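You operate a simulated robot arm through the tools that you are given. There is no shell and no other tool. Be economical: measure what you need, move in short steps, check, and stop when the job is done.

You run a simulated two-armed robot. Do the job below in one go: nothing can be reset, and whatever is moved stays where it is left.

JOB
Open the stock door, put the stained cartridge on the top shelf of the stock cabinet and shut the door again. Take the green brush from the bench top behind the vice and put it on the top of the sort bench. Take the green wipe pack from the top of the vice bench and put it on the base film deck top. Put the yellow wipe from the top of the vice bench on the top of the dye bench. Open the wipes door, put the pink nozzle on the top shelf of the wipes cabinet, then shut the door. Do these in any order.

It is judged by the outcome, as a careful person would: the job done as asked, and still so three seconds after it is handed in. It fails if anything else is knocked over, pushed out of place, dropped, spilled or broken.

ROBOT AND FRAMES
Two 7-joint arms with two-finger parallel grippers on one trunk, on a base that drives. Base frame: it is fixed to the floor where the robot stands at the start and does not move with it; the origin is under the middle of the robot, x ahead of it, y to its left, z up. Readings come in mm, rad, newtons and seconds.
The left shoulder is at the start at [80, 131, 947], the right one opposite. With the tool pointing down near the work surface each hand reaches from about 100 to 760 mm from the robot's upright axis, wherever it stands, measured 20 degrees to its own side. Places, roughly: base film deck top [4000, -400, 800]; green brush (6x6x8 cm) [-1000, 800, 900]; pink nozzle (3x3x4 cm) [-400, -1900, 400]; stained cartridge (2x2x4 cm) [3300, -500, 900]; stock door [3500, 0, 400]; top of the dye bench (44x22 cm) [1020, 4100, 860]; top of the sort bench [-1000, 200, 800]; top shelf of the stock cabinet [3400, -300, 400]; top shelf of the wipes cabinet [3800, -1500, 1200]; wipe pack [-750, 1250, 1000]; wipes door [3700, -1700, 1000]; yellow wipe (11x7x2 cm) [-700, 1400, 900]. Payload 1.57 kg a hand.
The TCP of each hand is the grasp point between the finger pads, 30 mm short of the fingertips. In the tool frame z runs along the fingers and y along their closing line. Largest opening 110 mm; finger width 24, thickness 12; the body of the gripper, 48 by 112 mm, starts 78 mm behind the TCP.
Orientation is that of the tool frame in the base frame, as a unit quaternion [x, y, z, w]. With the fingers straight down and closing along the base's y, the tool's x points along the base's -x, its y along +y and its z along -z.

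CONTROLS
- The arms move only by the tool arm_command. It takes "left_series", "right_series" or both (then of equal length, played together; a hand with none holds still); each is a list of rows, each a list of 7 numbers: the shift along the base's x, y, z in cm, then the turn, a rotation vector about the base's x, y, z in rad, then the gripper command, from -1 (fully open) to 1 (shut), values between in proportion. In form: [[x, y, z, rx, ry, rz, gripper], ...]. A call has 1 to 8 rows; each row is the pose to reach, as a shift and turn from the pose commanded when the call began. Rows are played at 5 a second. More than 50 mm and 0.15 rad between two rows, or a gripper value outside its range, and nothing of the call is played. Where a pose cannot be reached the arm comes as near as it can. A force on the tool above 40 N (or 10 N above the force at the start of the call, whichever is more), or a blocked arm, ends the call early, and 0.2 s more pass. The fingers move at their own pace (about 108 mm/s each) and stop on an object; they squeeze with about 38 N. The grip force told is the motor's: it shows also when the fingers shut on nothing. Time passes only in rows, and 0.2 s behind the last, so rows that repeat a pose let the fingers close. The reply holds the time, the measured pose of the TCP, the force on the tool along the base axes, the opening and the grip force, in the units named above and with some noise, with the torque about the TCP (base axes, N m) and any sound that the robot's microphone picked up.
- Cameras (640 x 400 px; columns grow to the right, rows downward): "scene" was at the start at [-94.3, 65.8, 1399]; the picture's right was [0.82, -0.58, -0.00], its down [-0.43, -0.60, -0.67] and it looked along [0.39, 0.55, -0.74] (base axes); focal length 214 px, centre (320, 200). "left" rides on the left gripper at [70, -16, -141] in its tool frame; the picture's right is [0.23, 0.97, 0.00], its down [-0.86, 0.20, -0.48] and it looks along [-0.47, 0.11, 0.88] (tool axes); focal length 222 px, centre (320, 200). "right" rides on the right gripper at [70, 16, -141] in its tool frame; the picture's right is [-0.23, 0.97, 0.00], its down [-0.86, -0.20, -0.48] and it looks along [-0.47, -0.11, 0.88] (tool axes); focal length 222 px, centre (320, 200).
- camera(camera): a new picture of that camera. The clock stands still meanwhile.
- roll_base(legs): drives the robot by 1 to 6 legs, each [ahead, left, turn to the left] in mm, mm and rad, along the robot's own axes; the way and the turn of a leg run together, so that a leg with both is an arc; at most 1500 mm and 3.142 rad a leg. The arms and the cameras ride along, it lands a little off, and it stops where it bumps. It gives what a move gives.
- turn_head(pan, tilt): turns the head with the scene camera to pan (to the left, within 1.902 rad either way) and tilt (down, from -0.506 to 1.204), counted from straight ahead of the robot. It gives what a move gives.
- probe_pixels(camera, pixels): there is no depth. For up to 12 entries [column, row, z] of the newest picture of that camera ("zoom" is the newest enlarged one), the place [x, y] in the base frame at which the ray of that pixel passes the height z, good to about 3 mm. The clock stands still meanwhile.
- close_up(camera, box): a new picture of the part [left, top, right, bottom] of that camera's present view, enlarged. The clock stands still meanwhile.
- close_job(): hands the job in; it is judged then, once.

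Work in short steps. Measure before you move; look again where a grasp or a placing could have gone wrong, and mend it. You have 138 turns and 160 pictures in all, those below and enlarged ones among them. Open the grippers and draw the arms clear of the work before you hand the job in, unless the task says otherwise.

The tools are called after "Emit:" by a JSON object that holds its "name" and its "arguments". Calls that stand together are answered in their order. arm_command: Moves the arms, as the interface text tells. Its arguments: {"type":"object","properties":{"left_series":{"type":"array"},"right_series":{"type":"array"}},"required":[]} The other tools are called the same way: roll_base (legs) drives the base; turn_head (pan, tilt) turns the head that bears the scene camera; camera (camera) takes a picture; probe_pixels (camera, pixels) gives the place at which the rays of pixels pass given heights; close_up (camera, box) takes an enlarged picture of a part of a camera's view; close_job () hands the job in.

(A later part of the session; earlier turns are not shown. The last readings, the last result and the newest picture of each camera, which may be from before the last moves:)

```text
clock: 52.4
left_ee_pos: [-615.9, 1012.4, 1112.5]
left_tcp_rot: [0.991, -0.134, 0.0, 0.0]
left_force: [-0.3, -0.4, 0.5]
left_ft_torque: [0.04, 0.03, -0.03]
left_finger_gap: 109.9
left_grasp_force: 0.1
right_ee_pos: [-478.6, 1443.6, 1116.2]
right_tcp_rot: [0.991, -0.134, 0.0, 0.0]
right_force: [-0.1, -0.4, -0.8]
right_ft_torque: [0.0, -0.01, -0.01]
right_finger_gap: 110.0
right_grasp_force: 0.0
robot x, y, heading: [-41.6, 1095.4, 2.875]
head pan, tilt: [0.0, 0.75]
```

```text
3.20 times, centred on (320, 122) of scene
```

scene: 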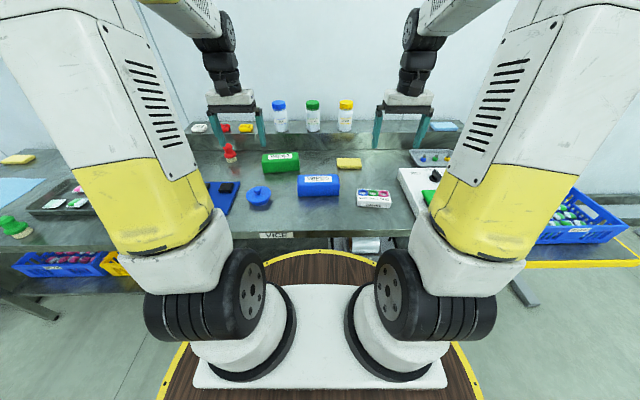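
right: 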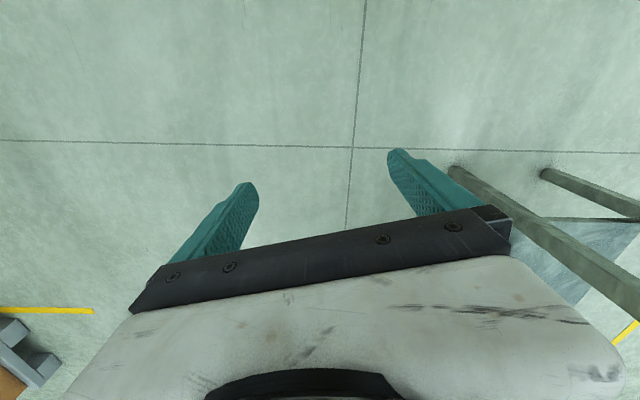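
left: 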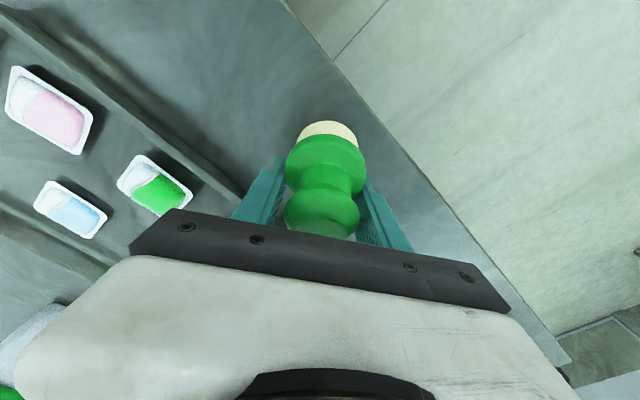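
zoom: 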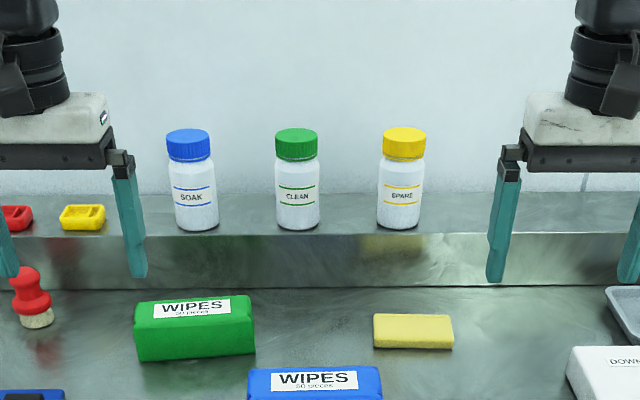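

Pack and wipe are well seen. Probe their corners: pack bottom-front (140,361),(255,354), top corners; wipe top corners.

Emit:
{"name": "probe_pixels", "arguments": {"camera": "zoom", "pixels": [[139, 361, 850], [255, 353, 850], [137, 316, 910], [252, 309, 910], [140, 302, 910], [248, 296, 910], [375, 342, 870], [452, 342, 870], [374, 315, 870], [449, 315, 870], [376, 349, 850], [453, 348, 850]]}}

Emit:
{"name": "camera", "arguments": {"camera": "left"}}

Emit:
{"name": "camera", "arguments": {"camera": "right"}}

```text
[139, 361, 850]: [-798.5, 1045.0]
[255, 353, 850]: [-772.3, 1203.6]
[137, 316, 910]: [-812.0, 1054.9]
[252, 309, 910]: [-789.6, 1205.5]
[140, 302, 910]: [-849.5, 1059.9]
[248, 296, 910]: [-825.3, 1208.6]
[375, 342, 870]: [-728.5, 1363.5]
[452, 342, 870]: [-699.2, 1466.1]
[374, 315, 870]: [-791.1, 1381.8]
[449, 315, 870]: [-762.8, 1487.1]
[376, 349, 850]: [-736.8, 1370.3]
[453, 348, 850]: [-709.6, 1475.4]
```

```text
131 pictures are left
```

left: 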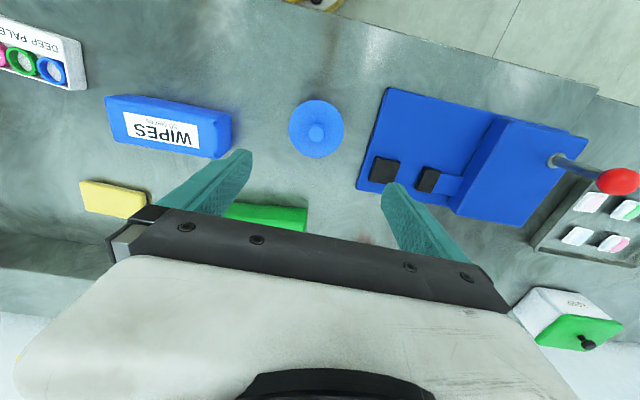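

```text
130 pictures are left
```

right: 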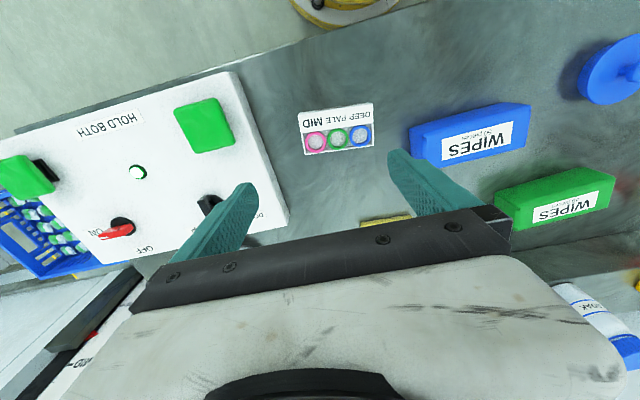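

Wipe centre ≈(-745,1424), long axis along the bench; pack centre ≈(-820,1130). I turn left 0.5 to bring the wipe into the right arm's better reach.

Emit:
{"name": "roll_base", "arguments": {"legs": [[18, 0, 0], [0, 0, 0.5]]}}

Emit:
{"name": "arm_command", "arguments": {"right_series": [[-2, 3.5, 0, 0, 0, 0.14, -1], [-4, 7, 0, 0, 0, 0.28, -1], [-6, 10.5, 0, 0, 0, 0.42, -1], [-8, 14, 0, 0, 0, 0.56, -1], [-10, 17.5, -2, 0, 0, 0.7, -1], [-12, 20.3, -4, 0, 0, 0.84, -1], [-13, 21.5, -6, 0, 0, 0.96, -1], [-13.4, 22.7, -8, 0, 0, 1.064, -1]]}}

Emit:
{"name": "turn_head", "arguments": {"pan": -0.5, "tilt": 0.75}}

Emit:
{"name": "close_up", "arguments": {"camera": "scene", "box": [220, 60, 460, 210]}}

```text
clock: 54.6
left_ee_pos: [-528.3, 759.0, 1111.9]
left_tcp_rot: [0.994, 0.109, 0.001, 0.0]
left_force: [0.3, 0.2, 0.6]
left_ft_torque: [0.0, 0.01, 0.0]
left_finger_gap: 110.1
left_grasp_force: 0.1
right_ee_pos: [-608.5, 1204.6, 1116.0]
right_tcp_rot: [0.994, 0.11, 0.0, -0.001]
right_force: [0.2, -0.7, -0.4]
right_ft_torque: [0.0, 0.0, 0.03]
right_finger_gap: 109.8
right_grasp_force: 0.0
robot x, y, heading: [-59.1, 1100.8, -2.923]
head pan, tilt: [0.0, 0.75]
```

```text
clock: 56.4
left_ee_pos: [-527.3, 758.4, 1111.7]
left_tcp_rot: [0.994, 0.109, 0.0, 0.0]
left_force: [0.9, -0.1, -0.2]
left_ft_torque: [0.01, 0.03, -0.02]
left_finger_gap: 109.7
left_grasp_force: 0.0
right_ee_pos: [-740.8, 1430.7, 1036.7]
right_tcp_rot: [0.8, 0.599, 0.0, 0.0]
right_force: [0.0, 0.3, 0.5]
right_ft_torque: [0.03, 0.01, -0.03]
right_finger_gap: 110.0
right_grasp_force: 0.0
robot x, y, heading: [-61.3, 1104.8, -2.926]
head pan, tilt: [0.0, 0.75]
```

```text
clock: 57.3
left_ee_pos: [-528.7, 758.7, 1111.3]
left_tcp_rot: [0.994, 0.109, 0.0, 0.001]
left_force: [0.3, -0.4, -0.5]
left_ft_torque: [0.01, -0.01, 0.01]
left_finger_gap: 109.7
left_grasp_force: 0.0
right_ee_pos: [-741.2, 1430.8, 1036.1]
right_tcp_rot: [0.802, 0.598, 0.0, 0.001]
right_force: [-1.1, -0.2, 0.3]
right_ft_torque: [0.0, 0.0, -0.01]
right_finger_gap: 109.7
right_grasp_force: 0.1
robot x, y, heading: [-61.4, 1097.5, -2.922]
head pan, tilt: [-0.499, 0.75]
```

```text
2.67 times, centred on (340, 135) of scene
```

zoom: 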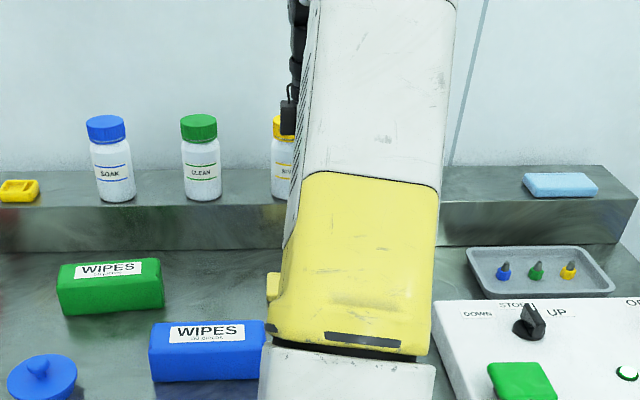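

Reached above the wipe without trouble. The arm hides it from the scene camera, so I look with the right camera.

Emit:
{"name": "camera", "arguments": {"camera": "right"}}

Emit:
{"name": "probe_pixels", "arguments": {"camera": "right", "pixels": [[320, 100, 870], [320, 200, 870]]}}

```text
128 pictures are left
```

right: 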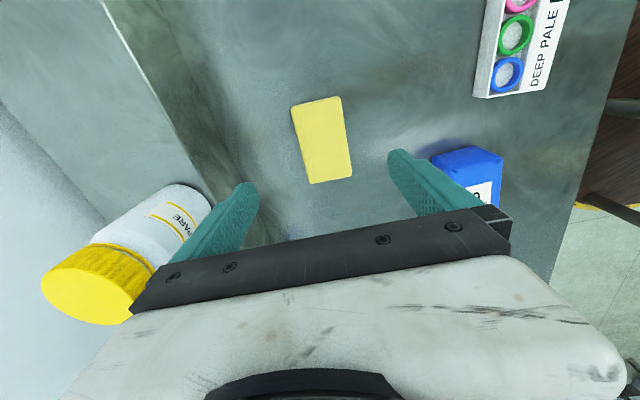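

```text
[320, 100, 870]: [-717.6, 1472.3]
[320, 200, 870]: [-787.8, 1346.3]
```

Probe wipe corners, the ledge edge and the bottle's near side, to verify the gripper body will clear the bottle when lowered.

Emit:
{"name": "probe_pixels", "arguments": {"camera": "right", "pixels": [[292, 106, 870], [340, 97, 870], [352, 176, 870], [309, 184, 870], [103, 0, 950], [195, 170, 950], [208, 200, 960], [240, 235, 850], [218, 200, 850]]}}

Emit:
{"name": "probe_pixels", "arguments": {"camera": "zoom", "pixels": [[283, 198, 950], [200, 198, 950], [200, 212, 950], [200, 248, 850], [440, 202, 950], [275, 128, 1040], [275, 120, 1080]]}}

```text
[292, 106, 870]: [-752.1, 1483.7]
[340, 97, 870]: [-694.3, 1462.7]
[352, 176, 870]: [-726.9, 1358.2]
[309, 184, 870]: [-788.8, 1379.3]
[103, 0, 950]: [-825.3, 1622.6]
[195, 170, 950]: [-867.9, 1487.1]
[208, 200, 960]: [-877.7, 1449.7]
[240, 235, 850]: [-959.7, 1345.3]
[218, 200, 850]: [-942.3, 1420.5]
```

```text
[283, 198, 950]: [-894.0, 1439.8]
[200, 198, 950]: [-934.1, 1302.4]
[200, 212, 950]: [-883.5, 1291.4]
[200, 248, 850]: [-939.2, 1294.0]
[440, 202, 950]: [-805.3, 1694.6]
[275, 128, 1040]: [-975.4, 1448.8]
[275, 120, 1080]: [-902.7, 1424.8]
```

Wipe centre (-741,1421); ledge and bottle are ~150 mm clear of the body. Descend to z≈885 (tips ~855) and close.

Emit:
{"name": "arm_command", "arguments": {"right_series": [[0, -0.5, -4.5, 0, 0, 0, -1], [0, -0.9, -9, 0, 0, 0, -1], [0, -0.9, -13, 0, 0, 0, -1], [0, -0.9, -15.1, 0, 0, 0, -1], [0, -0.9, -15.1, 0, 0, 0, 0], [0, -0.9, -15.1, 0, 0, 0, 1], [0, -0.9, -15.1, 0, 0, 0, 1], [0, -0.9, -15.1, 0, 0, 0, 1]]}}

Emit:
{"name": "camera", "arguments": {"camera": "right"}}

```text
clock: 58.4
left_ee_pos: [-528.0, 758.9, 1111.7]
left_tcp_rot: [0.994, 0.109, 0.0, 0.001]
left_force: [-0.1, 0.4, 0.2]
left_ft_torque: [0.0, 0.04, -0.02]
left_finger_gap: 109.9
left_grasp_force: 0.1
right_ee_pos: [-742.8, 1423.2, 889.6]
right_tcp_rot: [0.801, 0.599, 0.0, -0.002]
right_force: [-0.5, -0.4, 7.4]
right_ft_torque: [-0.14, -0.29, -0.03]
right_finger_gap: 65.5
right_grasp_force: 5.9
robot x, y, heading: [-59.9, 1096.7, -2.924]
head pan, tilt: [-0.499, 0.75]
stopped in row 5 (right hand): the force on the tool passed its limit at 48 N (the readings are from after the stop); the commanded pose is now the measured one
```

```text
127 pictures are left
```

right: 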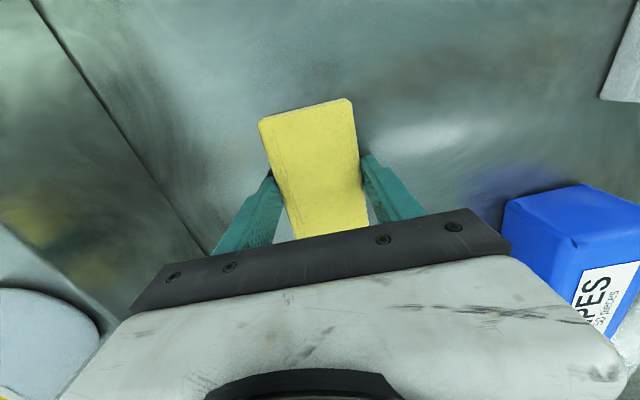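

The tips touched the bench (so it's ~858); fingers are on the wipe at 65 mm. Close firmly, then lift.

Emit:
{"name": "arm_command", "arguments": {"right_series": [[0, 0, 0.1, 0, 0, 0, 0.6], [0, 0, 0.1, 0, 0, 0, 1], [0, 0, 0.1, 0, 0, 0, 1], [0, 0, 1.5, 0, 0, 0, 1], [0, 0, 5, 0, 0, 0, 1], [0, 0, 9, 0, 0, 0, 1], [0, 0, 13, 0, 0, 0, 1]]}}

Emit:
{"name": "camera", "arguments": {"camera": "right"}}

```text
clock: 60.0
left_ee_pos: [-527.2, 759.8, 1111.9]
left_tcp_rot: [0.994, 0.109, 0.0, 0.0]
left_force: [0.7, 0.1, 0.2]
left_ft_torque: [-0.04, -0.01, 0.0]
left_finger_gap: 109.9
left_grasp_force: 0.1
right_ee_pos: [-743.8, 1422.5, 1019.5]
right_tcp_rot: [0.801, 0.598, 0.0, -0.001]
right_force: [0.0, -0.5, -0.7]
right_ft_torque: [-0.01, -0.01, 0.03]
right_finger_gap: 64.4
right_grasp_force: 38.0
robot x, y, heading: [-58.6, 1100.7, -2.926]
head pan, tilt: [-0.499, 0.75]
```

```text
126 pictures are left
```

right: 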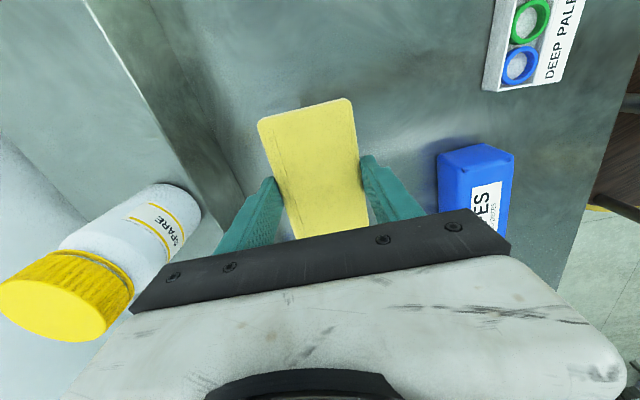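

Wipe held (gap 64). Lift and retract the right hand, then turn right 0.8 for the pack.

Emit:
{"name": "arm_command", "arguments": {"right_series": [[0, 0, 4.5, 0, 0, 0, 1], [1, -0.5, 9, 0, 0, 0, 1], [5, -3, 11, 0, 0, 0, 1], [9, -5.5, 12, 0, 0, 0, 1], [13, -8, 12, 0, 0, 0, 1], [17, -10, 12, 0, 0, 0, 1]]}}

Emit:
{"name": "roll_base", "arguments": {"legs": [[0, 0, -0.8]]}}

Emit:
{"name": "turn_head", "arguments": {"pan": 0.3, "tilt": 0.75}}

Emit:
{"name": "close_up", "arguments": {"camera": "scene", "box": [220, 60, 460, 210]}}

```text
refused: row 3 steps farther than a row can; nothing moved
```

```text
clock: 62.4
left_ee_pos: [-631.2, 1195.8, 1111.4]
left_tcp_rot: [0.959, -0.283, 0.001, 0.0]
left_force: [-0.7, -0.2, -0.8]
left_ft_torque: [-0.01, -0.02, -0.02]
left_finger_gap: 110.2
left_grasp_force: 0.1
right_ee_pos: [-308.0, 1814.2, 1019.1]
right_tcp_rot: [0.97, 0.242, 0.001, -0.001]
right_force: [0.1, 0.3, -1.1]
right_ft_torque: [-0.01, -0.02, 0.0]
right_finger_gap: 64.5
right_grasp_force: 38.0
robot x, y, heading: [-61.7, 1100.1, 2.564]
head pan, tilt: [-0.499, 0.75]
```

```text
clock: 63.6
left_ee_pos: [-631.3, 1195.4, 1111.5]
left_tcp_rot: [0.959, -0.284, 0.0, 0.0]
left_force: [0.0, 0.1, 0.6]
left_ft_torque: [0.02, 0.0, -0.05]
left_finger_gap: 110.0
left_grasp_force: 0.0
right_ee_pos: [-309.7, 1813.5, 1017.6]
right_tcp_rot: [0.97, 0.242, 0.0, -0.001]
right_force: [0.2, 0.5, -0.9]
right_ft_torque: [0.01, 0.02, 0.01]
right_finger_gap: 64.5
right_grasp_force: 37.6
robot x, y, heading: [-60.8, 1098.1, 2.567]
head pan, tilt: [0.3, 0.75]
```

```text
2.67 times, centred on (340, 135) of scene
```

zoom: 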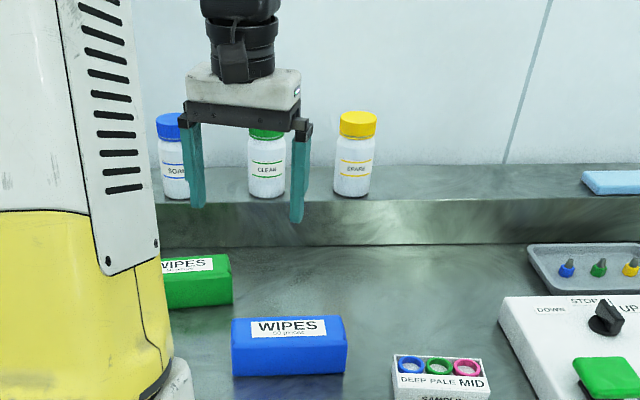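

The refused retraction meant the right arm swung extended, but nothing was touched. Now move the left hand above the pack, turning it -1.14.

Emit:
{"name": "arm_command", "arguments": {"left_series": [[-3, -1, 0, 0, 0, -0.145, -1], [-6, -2, 0, 0, 0, -0.29, -1], [-9, -3, 0, 0, 0, -0.435, -1], [-12, -4, 0, 0, 0, -0.58, -1], [-15, -5, 0, 0, 0, -0.725, -1], [-17, -6, -2, 0, 0, -0.87, -1], [-18.5, -6.5, -5, 0, 0, -1.01, -1], [-18.9, -6.6, -8, 0, 0, -1.145, -1]]}}

Emit:
{"name": "camera", "arguments": {"camera": "left"}}

```text
clock: 65.4
left_ee_pos: [-822.1, 1128.2, 1029.4]
left_tcp_rot: [-0.652, 0.758, 0.0, -0.001]
left_force: [-0.1, -0.5, -0.2]
left_ft_torque: [0.01, 0.0, 0.02]
left_finger_gap: 110.1
left_grasp_force: 0.1
right_ee_pos: [-309.4, 1814.2, 1019.2]
right_tcp_rot: [0.97, 0.242, 0.0, -0.001]
right_force: [-0.4, 0.4, 0.1]
right_ft_torque: [0.03, 0.02, -0.02]
right_finger_gap: 64.4
right_grasp_force: 37.6
robot x, y, heading: [-58.4, 1103.3, 2.567]
head pan, tilt: [0.3, 0.75]
```

```text
124 pictures are left
```

left: 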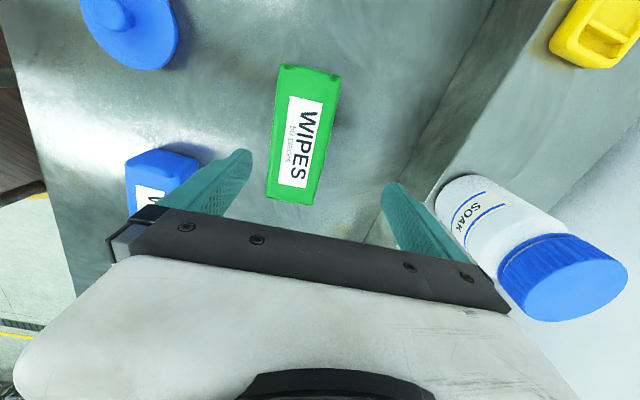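

Probe the pack's top corners in the left view at two heights.

Emit:
{"name": "probe_pixels", "arguments": {"camera": "left", "pixels": [[284, 65, 915], [340, 77, 915], [312, 204, 915], [266, 196, 915], [284, 65, 900], [340, 77, 900], [312, 204, 900], [266, 196, 900], [440, 185, 920], [165, 205, 915]]}}

```text
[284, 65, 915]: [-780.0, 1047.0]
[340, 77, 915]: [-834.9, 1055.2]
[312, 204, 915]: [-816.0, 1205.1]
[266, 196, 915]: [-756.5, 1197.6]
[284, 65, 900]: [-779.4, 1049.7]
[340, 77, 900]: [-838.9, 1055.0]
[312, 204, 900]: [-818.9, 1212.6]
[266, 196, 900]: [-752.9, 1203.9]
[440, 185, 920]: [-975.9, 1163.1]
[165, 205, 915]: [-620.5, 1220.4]
```

Pack centre (-798,1126), width ~58. Shift +23 mm in x, descend to z≈895, close gently.

Emit:
{"name": "arm_command", "arguments": {"left_series": [[2.3, -0.1, 0, 0, 0, 0, -1], [2.3, -0.1, -4.5, 0, 0, 0, -1], [2.3, -0.1, -9, 0, 0, 0, -1], [2.3, -0.1, -13.4, 0, 0, 0, -1], [2.3, -0.1, -13.4, 0, 0, 0, 0], [2.3, -0.1, -13.4, 0, 0, 0, 0.5], [2.3, -0.1, -13.4, 0, 0, 0, 1], [2.3, -0.1, -13.4, 0, 0, 0, 1]]}}

Emit:
{"name": "camera", "arguments": {"camera": "left"}}

```text
clock: 67.2
left_ee_pos: [-796.8, 1127.8, 896.8]
left_tcp_rot: [-0.652, 0.758, 0.0, 0.0]
left_force: [-0.2, -0.3, 0.4]
left_ft_torque: [0.16, 0.09, 0.06]
left_finger_gap: 69.6
left_grasp_force: 38.1
right_ee_pos: [-308.8, 1815.2, 1019.0]
right_tcp_rot: [0.97, 0.242, 0.0, -0.001]
right_force: [-0.4, -0.4, 0.3]
right_ft_torque: [-0.03, -0.04, -0.03]
right_finger_gap: 64.6
right_grasp_force: 38.2
robot x, y, heading: [-59.3, 1099.9, 2.567]
head pan, tilt: [0.3, 0.75]
```

```text
123 pictures are left
```

left: 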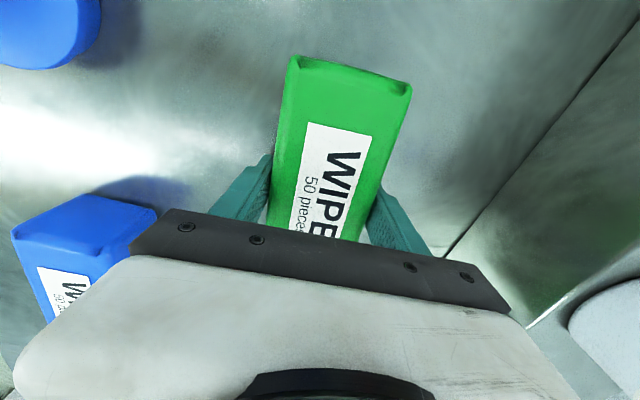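

Pack gripped (69.6 mm). Lift both hands and draw them in.

Emit:
{"name": "arm_command", "arguments": {"left_series": [[0, 0, 2, 0, 0, 0, 1], [0, 0, 6.5, 0, 0, 0, 1], [0, 0, 11, 0, 0, 0, 1], [0, 0, 15.5, 0, 0, 0, 1], [3, 0, 19, 0, 0, 0, 1], [7.5, 0, 20.5, 0, 0, 0, 1], [12, 0, 21, 0, 0, 0, 1], [16.5, 0, 21, 0, 0, 0, 1]], "right_series": [[0, 0, 2, 0, 0, 0, 1], [0, 0, 6, 0, 0, 0, 1], [0, -2, 9, 0, 0, 0, 1], [0, -6, 9, 0, 0, 0, 1], [0, -10, 9, 0, 0, 0, 1], [0, -14, 9, 0, 0, 0, 1], [0, -18, 9, 0, 0, 0, 1], [0, -22, 9, 0, 0, 0, 1]]}}

Emit:
{"name": "turn_head", "arguments": {"pan": -1.3, "tilt": 0.4}}

Emit:
{"name": "camera", "arguments": {"camera": "scene"}}

Emit:
{"name": "turn_head", "arguments": {"pan": -1.9, "tilt": 0.4}}

Emit:
{"name": "camera", "arguments": {"camera": "scene"}}

Emit:
{"name": "probe_pixels", "arguments": {"camera": "scene", "pixels": [[320, 300, 0], [320, 200, 0], [200, 200, 0], [450, 200, 0], [450, 300, 0]]}}

```text
clock: 69.0
left_ee_pos: [-630.7, 1131.1, 1106.0]
left_tcp_rot: [-0.652, 0.758, 0.0, 0.0]
left_force: [-1.0, 0.2, -3.7]
left_ft_torque: [-0.01, -0.06, 0.0]
left_finger_gap: 69.9
left_grasp_force: 38.3
right_ee_pos: [-307.7, 1592.8, 1108.4]
right_tcp_rot: [0.971, 0.241, 0.001, -0.001]
right_force: [-0.9, -0.6, 0.0]
right_ft_torque: [-0.03, -0.06, 0.0]
right_finger_gap: 64.6
right_grasp_force: 38.1
robot x, y, heading: [-57.4, 1102.8, 2.564]
head pan, tilt: [0.3, 0.75]
```

```text
clock: 70.6
left_ee_pos: [-631.2, 1131.0, 1107.7]
left_tcp_rot: [-0.651, 0.759, -0.001, 0.001]
left_force: [-0.4, -0.5, -3.4]
left_ft_torque: [-0.01, 0.0, 0.01]
left_finger_gap: 69.7
left_grasp_force: 38.2
right_ee_pos: [-308.5, 1594.7, 1108.6]
right_tcp_rot: [0.97, 0.242, 0.0, -0.001]
right_force: [-0.1, 0.6, 0.0]
right_ft_torque: [0.01, -0.02, -0.05]
right_finger_gap: 64.7
right_grasp_force: 37.7
robot x, y, heading: [-60.1, 1099.2, 2.571]
head pan, tilt: [-1.3, 0.4]
```

```text
122 pictures are left
```

scene: 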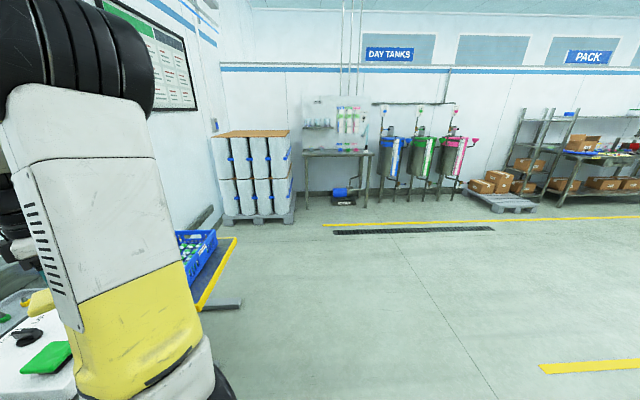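

```text
clock: 71.6
left_ee_pos: [-630.8, 1131.5, 1106.5]
left_tcp_rot: [-0.652, 0.758, 0.001, -0.001]
left_force: [0.4, 0.1, -2.9]
left_ft_torque: [0.01, -0.01, 0.0]
left_finger_gap: 69.9
left_grasp_force: 38.0
right_ee_pos: [-308.8, 1594.3, 1108.9]
right_tcp_rot: [0.97, 0.242, 0.0, -0.001]
right_force: [0.0, -0.9, -0.4]
right_ft_torque: [0.0, -0.01, 0.0]
right_finger_gap: 64.6
right_grasp_force: 38.0
robot x, y, heading: [-56.4, 1097.4, 2.566]
head pan, tilt: [-1.901, 0.4]
```

```text
121 pictures are left
```

scene: 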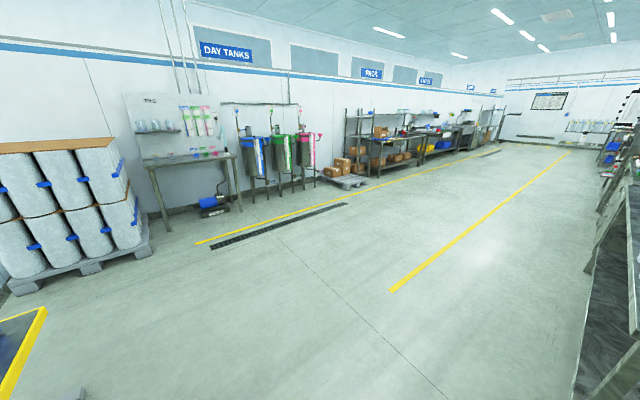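

```text
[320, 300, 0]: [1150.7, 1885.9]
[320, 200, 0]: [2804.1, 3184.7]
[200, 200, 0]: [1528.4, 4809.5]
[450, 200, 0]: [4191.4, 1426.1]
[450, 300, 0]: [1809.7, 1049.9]
```

The dye bench is the table at (190,155) with bottles. I turn to face +y, step right clear of the vice bench, and drive up to about y=3100.

Emit:
{"name": "roll_base", "arguments": {"legs": [[0, 0, -0.997], [0, -850, 0], [1400, 0, 0], [600, -220, 0]]}}

Emit:
{"name": "turn_head", "arguments": {"pan": 0.0, "tilt": 0.5}}

Emit:
{"name": "camera", "arguments": {"camera": "scene"}}

Emit:
{"name": "close_up", "arguments": {"camera": "scene", "box": [220, 70, 420, 195]}}

```text
clock: 88.5
left_ee_pos: [617.2, 3602.9, 1106.6]
left_tcp_rot: [-0.24, 0.971, 0.001, -0.001]
left_force: [-0.2, 0.7, -2.6]
left_ft_torque: [0.0, 0.0, 0.03]
left_finger_gap: 69.8
left_grasp_force: 38.1
right_ee_pos: [1181.4, 3618.3, 1108.2]
right_tcp_rot: [0.975, -0.223, 0.001, -0.001]
right_force: [-0.5, 0.3, -0.5]
right_ft_torque: [0.02, 0.0, -0.01]
right_finger_gap: 64.6
right_grasp_force: 37.9
robot x, y, heading: [929.7, 3125.6, 1.628]
head pan, tilt: [-1.901, 0.4]
```

```text
clock: 90.4
left_ee_pos: [616.4, 3602.6, 1106.0]
left_tcp_rot: [-0.238, 0.971, 0.0, 0.0]
left_force: [0.1, 1.0, -3.0]
left_ft_torque: [0.02, -0.01, 0.02]
left_finger_gap: 69.9
left_grasp_force: 38.1
right_ee_pos: [1181.1, 3618.0, 1108.3]
right_tcp_rot: [0.975, -0.222, 0.001, -0.001]
right_force: [0.6, -0.1, -0.8]
right_ft_torque: [0.0, 0.01, 0.02]
right_finger_gap: 64.6
right_grasp_force: 37.6
robot x, y, heading: [928.1, 3123.9, 1.625]
head pan, tilt: [0.0, 0.499]
```

```text
120 pictures are left
```

scene: 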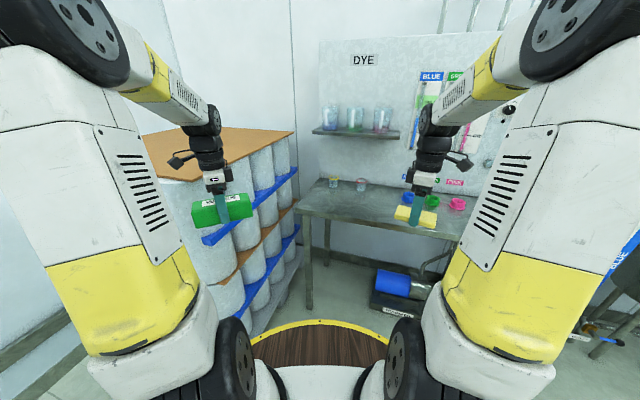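

```text
3.20 times, centred on (320, 132) of scene
```

zoom: 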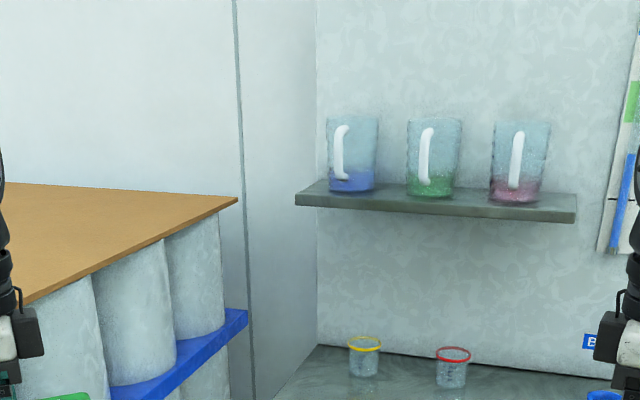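

The dye table top spans from (300,212) rightwards; I probe its front edge, stack corner and free spot.

Emit:
{"name": "probe_pixels", "arguments": {"camera": "scene", "pixels": [[298, 211, 860], [458, 241, 860], [318, 180, 860], [360, 188, 860], [335, 186, 860], [405, 182, 860], [370, 205, 860], [296, 133, 1000], [296, 235, 500], [455, 205, 860]]}}

Emit:
{"name": "turn_head", "arguments": {"pan": -0.5, "tilt": 0.5}}

Emit:
{"name": "camera", "arguments": {"camera": "scene"}}

```text
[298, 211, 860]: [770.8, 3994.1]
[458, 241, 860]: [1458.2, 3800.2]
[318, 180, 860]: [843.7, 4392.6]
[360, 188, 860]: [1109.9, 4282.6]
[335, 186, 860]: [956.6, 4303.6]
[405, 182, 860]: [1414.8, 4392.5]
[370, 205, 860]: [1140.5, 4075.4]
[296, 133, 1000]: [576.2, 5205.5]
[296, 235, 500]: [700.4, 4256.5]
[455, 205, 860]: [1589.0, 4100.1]
```

```text
clock: 91.3
left_ee_pos: [617.1, 3602.7, 1106.0]
left_tcp_rot: [-0.239, 0.971, 0.0, 0.0]
left_force: [-0.7, -0.4, -2.9]
left_ft_torque: [0.01, 0.02, 0.02]
left_finger_gap: 69.6
left_grasp_force: 38.3
right_ee_pos: [1181.1, 3618.3, 1108.3]
right_tcp_rot: [0.975, -0.222, 0.0, -0.002]
right_force: [0.3, 0.1, 0.2]
right_ft_torque: [0.03, -0.01, 0.03]
right_finger_gap: 64.7
right_grasp_force: 37.9
robot x, y, heading: [932.2, 3126.4, 1.631]
head pan, tilt: [-0.499, 0.499]
```

```text
118 pictures are left
```

scene: 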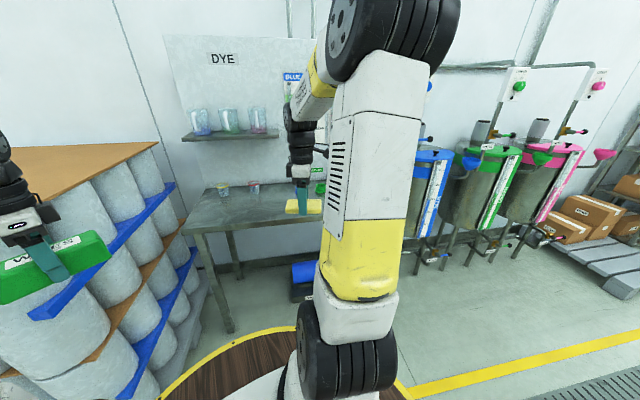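

The drum stack rises high next to my left hand; I draw the pack in toward me first, then approach the dye bench (front edge from (771,3994) to (1458,3800)).

Emit:
{"name": "arm_command", "arguments": {"left_series": [[3, -3, 0, 0, 0, 0, 1], [6, -6, 0, 0, 0, 0, 1], [9, -9, 0, 0, 0, 0, 1], [12, -12, 0, 0, 0, 0, 1], [15, -15, 0, 0, 0, 0, 1]]}}

```text
clock: 92.5
left_ee_pos: [765.0, 3452.4, 1105.2]
left_tcp_rot: [-0.24, 0.971, -0.001, 0.0]
left_force: [0.6, 0.5, -1.8]
left_ft_torque: [-0.05, -0.04, -0.03]
left_finger_gap: 69.7
left_grasp_force: 38.4
right_ee_pos: [1181.9, 3617.6, 1108.4]
right_tcp_rot: [0.975, -0.223, 0.002, -0.001]
right_force: [0.2, -0.5, -0.9]
right_ft_torque: [-0.06, -0.03, 0.0]
right_finger_gap: 64.6
right_grasp_force: 37.7
robot x, y, heading: [929.7, 3124.3, 1.634]
head pan, tilt: [-0.499, 0.499]
```

Left hand is in. Now drive 305 ahead, 86 right.

Emit:
{"name": "roll_base", "arguments": {"legs": [[305, -86, 0]]}}

Emit:
{"name": "turn_head", "arguments": {"pan": -0.1, "tilt": 0.7}}

Emit:
{"name": "camera", "arguments": {"camera": "scene"}}

Emit:
{"name": "probe_pixels", "arguments": {"camera": "scene", "pixels": [[320, 150, 860], [360, 150, 860], [320, 170, 860], [300, 190, 860], [450, 210, 860]]}}

```text
clock: 94.7
left_ee_pos: [834.7, 3769.4, 1106.7]
left_tcp_rot: [-0.238, 0.971, 0.0, 0.001]
left_force: [0.1, -0.4, -3.0]
left_ft_torque: [0.04, 0.0, -0.05]
left_finger_gap: 69.8
left_grasp_force: 38.1
right_ee_pos: [1251.2, 3933.1, 1108.5]
right_tcp_rot: [0.974, -0.225, 0.0, -0.001]
right_force: [0.5, -0.1, -0.8]
right_ft_torque: [-0.01, -0.03, 0.02]
right_finger_gap: 64.3
right_grasp_force: 38.0
robot x, y, heading: [999.7, 3439.4, 1.63]
head pan, tilt: [-0.499, 0.499]
```

```text
clock: 95.5
left_ee_pos: [836.2, 3770.3, 1106.7]
left_tcp_rot: [-0.239, 0.971, 0.0, 0.0]
left_force: [0.4, 0.7, -2.6]
left_ft_torque: [-0.02, -0.02, 0.0]
left_finger_gap: 69.7
left_grasp_force: 38.2
right_ee_pos: [1251.6, 3932.9, 1107.0]
right_tcp_rot: [0.974, -0.225, 0.0, 0.0]
right_force: [-0.1, -0.6, -1.3]
right_ft_torque: [0.03, 0.01, 0.04]
right_finger_gap: 64.5
right_grasp_force: 38.1
robot x, y, heading: [1000.5, 3445.5, 1.626]
head pan, tilt: [-0.099, 0.7]
```

```text
117 pictures are left
```

scene: 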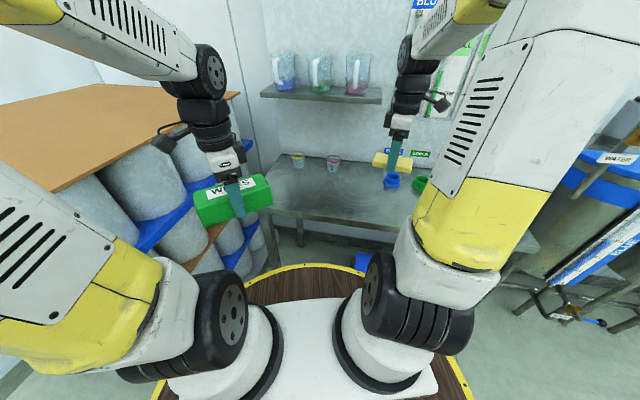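

```text
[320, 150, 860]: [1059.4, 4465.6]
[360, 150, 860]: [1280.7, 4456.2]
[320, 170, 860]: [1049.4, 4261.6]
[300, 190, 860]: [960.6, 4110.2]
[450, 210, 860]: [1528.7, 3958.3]
```

Bench free at ≈(330,200). Move the right hand with the wipe over (1070,4050) and lower to ~15 mm above.

Emit:
{"name": "arm_command", "arguments": {"right_series": [[-4, 2.5, 0, 0, 0, 0, 1], [-8, 5, 0, 0, 0, 0, 1], [-12, 7.5, 0, 0, 0, 0, 1], [-16, 10, 0, 0, 0, 0, 1], [-18, 11.7, -4, 0, 0, 0, 1], [-18, 11.7, -9, 0, 0, 0, 1], [-18, 11.7, -14, 0, 0, 0, 1], [-18, 11.7, -18.5, 0, 0, 0, 1]]}}

Emit:
{"name": "camera", "arguments": {"camera": "right"}}

```text
clock: 97.3
left_ee_pos: [835.2, 3768.4, 1105.5]
left_tcp_rot: [-0.238, 0.971, 0.0, 0.0]
left_force: [-0.4, 0.4, -2.9]
left_ft_torque: [-0.01, 0.02, 0.02]
left_finger_gap: 70.0
left_grasp_force: 37.5
right_ee_pos: [1069.8, 4046.9, 922.6]
right_tcp_rot: [0.975, -0.224, 0.001, 0.0]
right_force: [-0.5, 0.4, 0.1]
right_ft_torque: [0.05, 0.03, -0.04]
right_finger_gap: 64.4
right_grasp_force: 38.3
robot x, y, heading: [997.2, 3441.2, 1.629]
head pan, tilt: [-0.099, 0.7]
```

```text
116 pictures are left
```

right: 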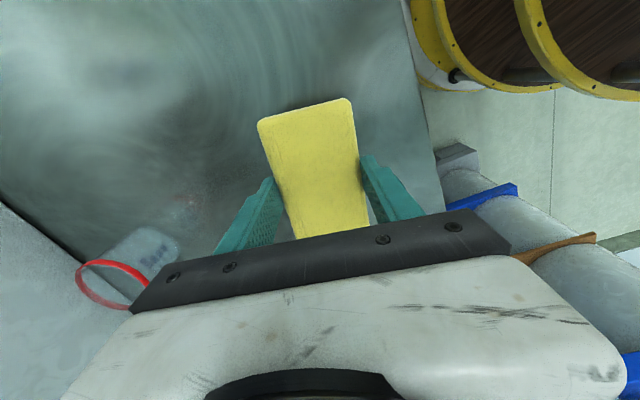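

Bench clear beneath. Lower slowly to contact.

Emit:
{"name": "arm_command", "arguments": {"right_series": [[0, 0, -1.5, 0, 0, 0, 1], [0, 0, -2.4, 0, 0, 0, 1], [0, 0, -2.7, 0, 0, 0, 1], [0, 0, -3, 0, 0, 0, 1], [0, 0, -3.2, 0, 0, 0, 1]]}}

```text
clock: 98.5
left_ee_pos: [835.9, 3769.8, 1105.0]
left_tcp_rot: [-0.238, 0.971, -0.001, 0.0]
left_force: [0.4, -0.4, -3.3]
left_ft_torque: [-0.03, 0.0, 0.01]
left_finger_gap: 69.8
left_grasp_force: 37.9
right_ee_pos: [1071.5, 4049.7, 891.1]
right_tcp_rot: [0.975, -0.223, 0.001, -0.001]
right_force: [-0.7, 0.2, 0.3]
right_ft_torque: [0.02, 0.04, 0.02]
right_finger_gap: 64.0
right_grasp_force: 38.6
robot x, y, heading: [1001.8, 3437.4, 1.625]
head pan, tilt: [-0.099, 0.7]
```

Emit:
{"name": "arm_command", "arguments": {"right_series": [[0, 0, -0.2, 0, 0, 0, 1], [0, 0, -0.4, 0, 0, 0, 1], [0, 0, -0.6, 0, 0, 0, 1], [0, 0, -0.8, 0, 0, 0, 1], [0, 0, -1.0, 0, 0, 0, 1]]}}

```text
clock: 99.2
left_ee_pos: [836.2, 3767.5, 1106.7]
left_tcp_rot: [-0.239, 0.971, -0.001, 0.0]
left_force: [-0.3, -0.4, -2.8]
left_ft_torque: [0.04, 0.01, 0.0]
left_finger_gap: 69.7
left_grasp_force: 38.1
right_ee_pos: [1071.7, 4048.8, 892.2]
right_tcp_rot: [0.974, -0.225, 0.0, -0.001]
right_force: [1.1, -5.8, 12.9]
right_ft_torque: [-0.62, 0.15, 0.13]
right_finger_gap: 64.4
right_grasp_force: 37.9
robot x, y, heading: [1003.2, 3441.0, 1.623]
head pan, tilt: [-0.099, 0.7]
stopped in row 3 (right hand): the force on the tool passed its limit at 45 N (the readings are from after the stop); the commanded pose is now the measured one
```

Contact at z≈891. Open and rise.

Emit:
{"name": "arm_command", "arguments": {"right_series": [[0, 0, 0, 0, 0, 0, 0.2], [0, 0, 0, 0, 0, 0, -0.6], [0, 0, 0, 0, 0, 0, -0.6], [0, 0, 2, 0, 0, 0, -0.6], [0, 0, 6, 0, 0, 0, -0.6], [0, 0, 11, 0, 0, 0, -0.6], [0, 0, 16, 0, 0, 0, -0.6], [0, 0, 21, 0, 0, 0, -0.6]]}}

Emit:
{"name": "camera", "arguments": {"camera": "right"}}

Emit:
{"name": "camera", "arguments": {"camera": "scene"}}

```text
clock: 101.0
left_ee_pos: [836.0, 3769.8, 1104.8]
left_tcp_rot: [-0.239, 0.971, 0.0, 0.0]
left_force: [1.1, 0.5, -2.9]
left_ft_torque: [0.0, 0.04, 0.0]
left_finger_gap: 69.4
left_grasp_force: 38.2
right_ee_pos: [1072.0, 4051.8, 1097.3]
right_tcp_rot: [0.975, -0.223, 0.001, -0.001]
right_force: [0.4, 0.9, -0.3]
right_ft_torque: [0.0, 0.0, 0.02]
right_finger_gap: 87.8
right_grasp_force: 0.0
robot x, y, heading: [1000.0, 3440.5, 1.627]
head pan, tilt: [-0.099, 0.7]
```

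```text
115 pictures are left
```

right: 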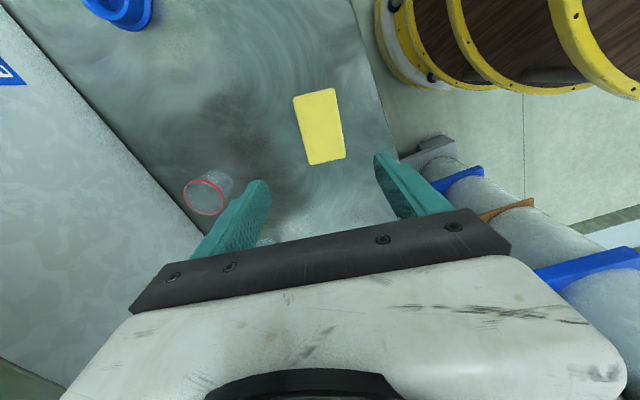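

```text
114 pictures are left
```

scene: 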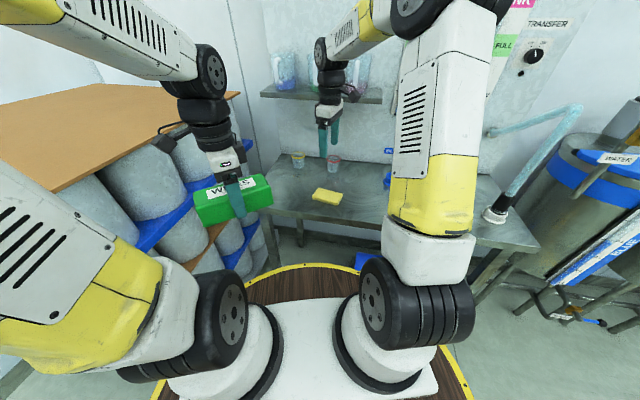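

Wipe lies well on the dye bench. I draw the right hand in, then back out.

Emit:
{"name": "arm_command", "arguments": {"right_series": [[2, -4, 0, 0, 0, 0, -1], [4, -8, 0, 0, 0, 0, -1], [6, -12, 0, 0, 0, 0, -1], [8, -16, 0, 0, 0, 0, -1], [10, -20, 0, 0, 0, 0, -1], [12, -24, 0, 0, 0, 0, -1]]}}

Emit:
{"name": "roll_base", "arguments": {"legs": [[-1400, 0, 0], [0, 0, 3.08]]}}

Emit:
{"name": "turn_head", "arguments": {"pan": 0.0, "tilt": 0.45}}

Emit:
{"name": "camera", "arguments": {"camera": "scene"}}

Emit:
{"name": "probe_pixels", "arguments": {"camera": "scene", "pixels": [[320, 200, 0], [320, 300, 0], [200, 250, 0], [450, 250, 0]]}}

```text
clock: 102.5
left_ee_pos: [834.6, 3769.5, 1105.3]
left_tcp_rot: [-0.238, 0.971, -0.001, 0.0]
left_force: [0.2, 0.3, -2.6]
left_ft_torque: [-0.06, -0.04, 0.0]
left_finger_gap: 69.6
left_grasp_force: 38.0
right_ee_pos: [1191.0, 3811.6, 1100.9]
right_tcp_rot: [0.975, -0.224, 0.001, -0.002]
right_force: [-0.6, 0.2, 0.1]
right_ft_torque: [-0.04, -0.03, 0.03]
right_finger_gap: 110.1
right_grasp_force: 0.1
robot x, y, heading: [1001.7, 3443.2, 1.626]
head pan, tilt: [-0.099, 0.7]
```

```text
clock: 116.8
left_ee_pos: [1220.1, 1677.4, 1105.2]
left_tcp_rot: [0.977, 0.212, 0.0, 0.0]
left_force: [-0.2, 0.6, -2.9]
left_ft_torque: [0.01, 0.0, 0.0]
left_finger_gap: 69.9
left_grasp_force: 37.6
right_ee_pos: [861.4, 1655.4, 1100.9]
right_tcp_rot: [0.251, 0.968, -0.002, -0.001]
right_force: [0.0, 0.1, -0.4]
right_ft_torque: [0.02, 0.03, -0.02]
right_finger_gap: 110.1
right_grasp_force: 0.0
robot x, y, heading: [1073.7, 2014.5, -1.57]
head pan, tilt: [-0.099, 0.7]
```

```text
clock: 117.6
left_ee_pos: [1219.7, 1676.8, 1106.0]
left_tcp_rot: [0.977, 0.211, 0.0, 0.0]
left_force: [-0.9, -0.8, -3.1]
left_ft_torque: [0.0, 0.01, -0.01]
left_finger_gap: 70.1
left_grasp_force: 37.2
right_ee_pos: [862.1, 1653.7, 1100.5]
right_tcp_rot: [0.251, 0.968, -0.001, 0.0]
right_force: [-0.1, 0.5, -0.6]
right_ft_torque: [0.0, -0.03, 0.02]
right_finger_gap: 109.8
right_grasp_force: 0.2
robot x, y, heading: [1076.2, 2012.4, -1.567]
head pan, tilt: [0.0, 0.45]
```

```text
113 pictures are left
```

scene: 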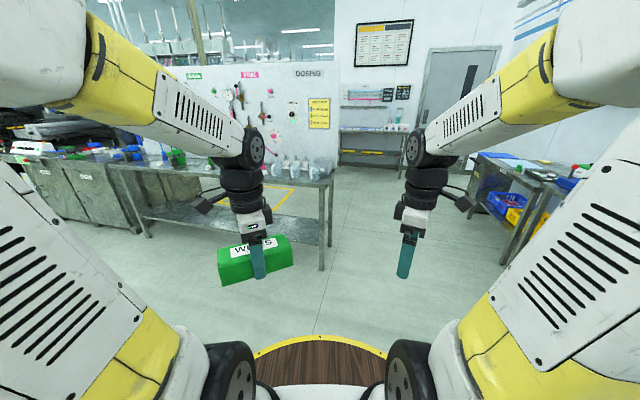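

```text
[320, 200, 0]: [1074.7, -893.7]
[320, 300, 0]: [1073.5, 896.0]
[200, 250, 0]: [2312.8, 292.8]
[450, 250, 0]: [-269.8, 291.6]
```

The partition table's end is at x≈1050, leaving a wide passage. I drive diagonally, then on to about (0,-700) facing the nozzle table.

Emit:
{"name": "roll_base", "arguments": {"legs": [[900, -780, 0], [1400, -150, 0], [500, -250, 0]]}}

Emit:
{"name": "turn_head", "arguments": {"pan": -0.2, "tilt": 0.6}}

Emit:
{"name": "camera", "arguments": {"camera": "scene"}}

Emit:
{"name": "probe_pixels", "arguments": {"camera": "scene", "pixels": [[320, 200, 400], [320, 150, 400], [320, 120, 850], [200, 150, 400], [450, 150, 400]]}}

```text
clock: 133.1
left_ee_pos: [86.9, -1157.2, 1106.2]
left_tcp_rot: [0.974, 0.226, 0.0, 0.0]
left_force: [-0.3, 0.4, -2.6]
left_ft_torque: [-0.04, 0.05, 0.0]
left_finger_gap: 69.6
left_grasp_force: 37.7
right_ee_pos: [-270.2, -1189.3, 1101.4]
right_tcp_rot: [0.235, 0.972, -0.002, 0.0]
right_force: [0.7, 0.3, 0.0]
right_ft_torque: [-0.01, 0.03, 0.0]
right_finger_gap: 109.9
right_grasp_force: 0.0
robot x, y, heading: [-70.3, -826.9, -1.543]
head pan, tilt: [0.0, 0.45]
```

```text
clock: 133.9
left_ee_pos: [87.1, -1155.7, 1104.8]
left_tcp_rot: [0.974, 0.227, 0.0, 0.0]
left_force: [0.5, 0.5, -3.1]
left_ft_torque: [0.02, -0.03, 0.0]
left_finger_gap: 69.8
left_grasp_force: 38.1
right_ee_pos: [-270.9, -1190.4, 1102.2]
right_tcp_rot: [0.234, 0.972, -0.002, 0.0]
right_force: [-0.9, -0.5, -0.2]
right_ft_torque: [-0.02, 0.02, -0.04]
right_finger_gap: 110.1
right_grasp_force: 0.1
robot x, y, heading: [-68.6, -828.5, -1.54]
head pan, tilt: [-0.201, 0.6]
```

```text
112 pictures are left
```

scene: 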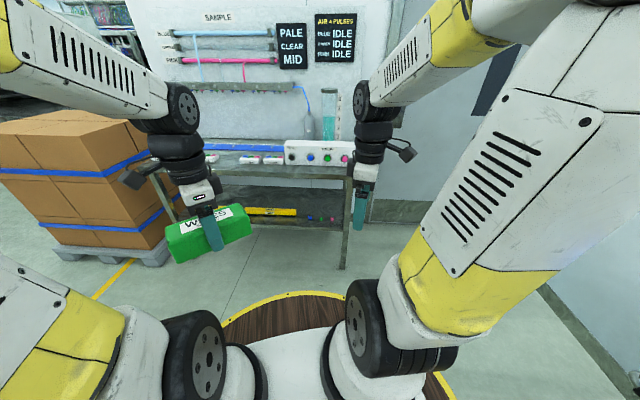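

```text
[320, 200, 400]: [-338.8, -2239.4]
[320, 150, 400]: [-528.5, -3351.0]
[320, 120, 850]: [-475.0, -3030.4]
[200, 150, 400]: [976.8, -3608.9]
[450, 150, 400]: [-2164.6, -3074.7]
```

Emit:
{"name": "close_up", "arguments": {"camera": "scene", "box": [230, 130, 390, 230]}}

```text
4.00 times, centred on (310, 180) of scene
```

zoom: 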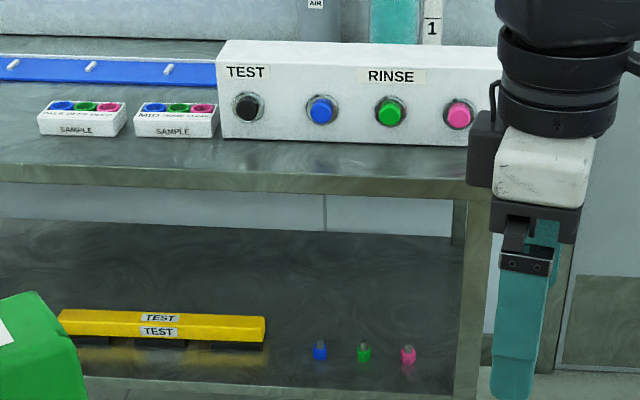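

The pink nozzle stands at (408,355) on the lower shelf beside green. I probe it, the shelf edge, table edge and leg.

Emit:
{"name": "probe_pixels", "arguments": {"camera": "zoom", "pixels": [[408, 364, 380], [364, 362, 380], [320, 360, 380], [408, 391, 380], [200, 382, 380], [408, 184, 850], [100, 166, 850], [455, 395, 380], [465, 200, 800], [408, 345, 420], [265, 345, 380]]}}

```text
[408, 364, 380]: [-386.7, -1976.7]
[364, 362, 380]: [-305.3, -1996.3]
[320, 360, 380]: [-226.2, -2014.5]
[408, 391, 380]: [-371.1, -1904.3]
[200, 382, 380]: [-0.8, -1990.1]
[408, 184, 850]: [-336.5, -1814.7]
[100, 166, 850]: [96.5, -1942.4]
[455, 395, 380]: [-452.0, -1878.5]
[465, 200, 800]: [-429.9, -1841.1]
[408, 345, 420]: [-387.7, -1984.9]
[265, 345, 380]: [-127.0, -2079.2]
```

The nozzle is near (-390,-1930) with the table edge turned -16°. I drive to about (-33,-1316) and turn square to the table.

Emit:
{"name": "roll_base", "arguments": {"legs": [[480, 21, 0], [0, 0, -0.316]]}}

Emit:
{"name": "turn_head", "arguments": {"pan": -0.3, "tilt": 0.85}}

Emit:
{"name": "camera", "arguments": {"camera": "scene"}}

```text
clock: 137.7
left_ee_pos: [3.1, -1663.1, 1106.4]
left_tcp_rot: [0.998, 0.064, 0.0, 0.0]
left_force: [-0.1, 1.1, -3.2]
left_ft_torque: [-0.01, -0.04, -0.01]
left_finger_gap: 69.8
left_grasp_force: 38.4
right_ee_pos: [-346.1, -1581.7, 1102.4]
right_tcp_rot: [0.393, 0.92, -0.002, 0.0]
right_force: [0.9, 0.5, 0.0]
right_ft_torque: [-0.02, -0.02, 0.01]
right_finger_gap: 109.8
right_grasp_force: 0.1
robot x, y, heading: [-38.3, -1296.2, -1.873]
head pan, tilt: [-0.201, 0.6]
```

```text
clock: 138.5
left_ee_pos: [3.4, -1664.4, 1106.7]
left_tcp_rot: [0.998, 0.064, 0.0, 0.0]
left_force: [0.2, -0.1, -3.1]
left_ft_torque: [0.0, -0.02, -0.01]
left_finger_gap: 69.8
left_grasp_force: 38.3
right_ee_pos: [-345.7, -1580.5, 1100.9]
right_tcp_rot: [0.393, 0.92, -0.001, -0.001]
right_force: [-0.1, 0.8, 0.1]
right_ft_torque: [0.02, -0.03, -0.01]
right_finger_gap: 109.9
right_grasp_force: 0.1
robot x, y, heading: [-36.4, -1299.3, -1.872]
head pan, tilt: [-0.3, 0.85]
```

```text
110 pictures are left
```

scene: 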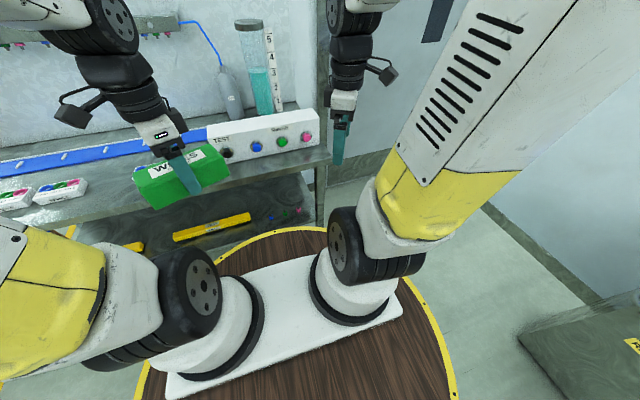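

Nozzles now at about (298,211). Enlarge and probe for triangulation.

Emit:
{"name": "close_up", "arguments": {"camera": "scene", "box": [230, 150, 350, 225]}}

Emit:
{"name": "probe_pixels", "arguments": {"camera": "zoom", "pixels": [[365, 325, 380], [365, 325, 450], [0, 0, 850]]}}

```text
5.33 times, centred on (290, 188) of scene
```

zoom: 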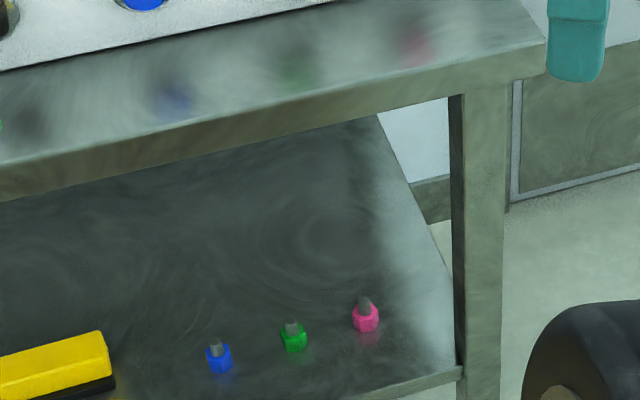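

```text
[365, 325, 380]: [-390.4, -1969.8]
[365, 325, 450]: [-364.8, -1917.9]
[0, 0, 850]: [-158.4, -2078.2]
```

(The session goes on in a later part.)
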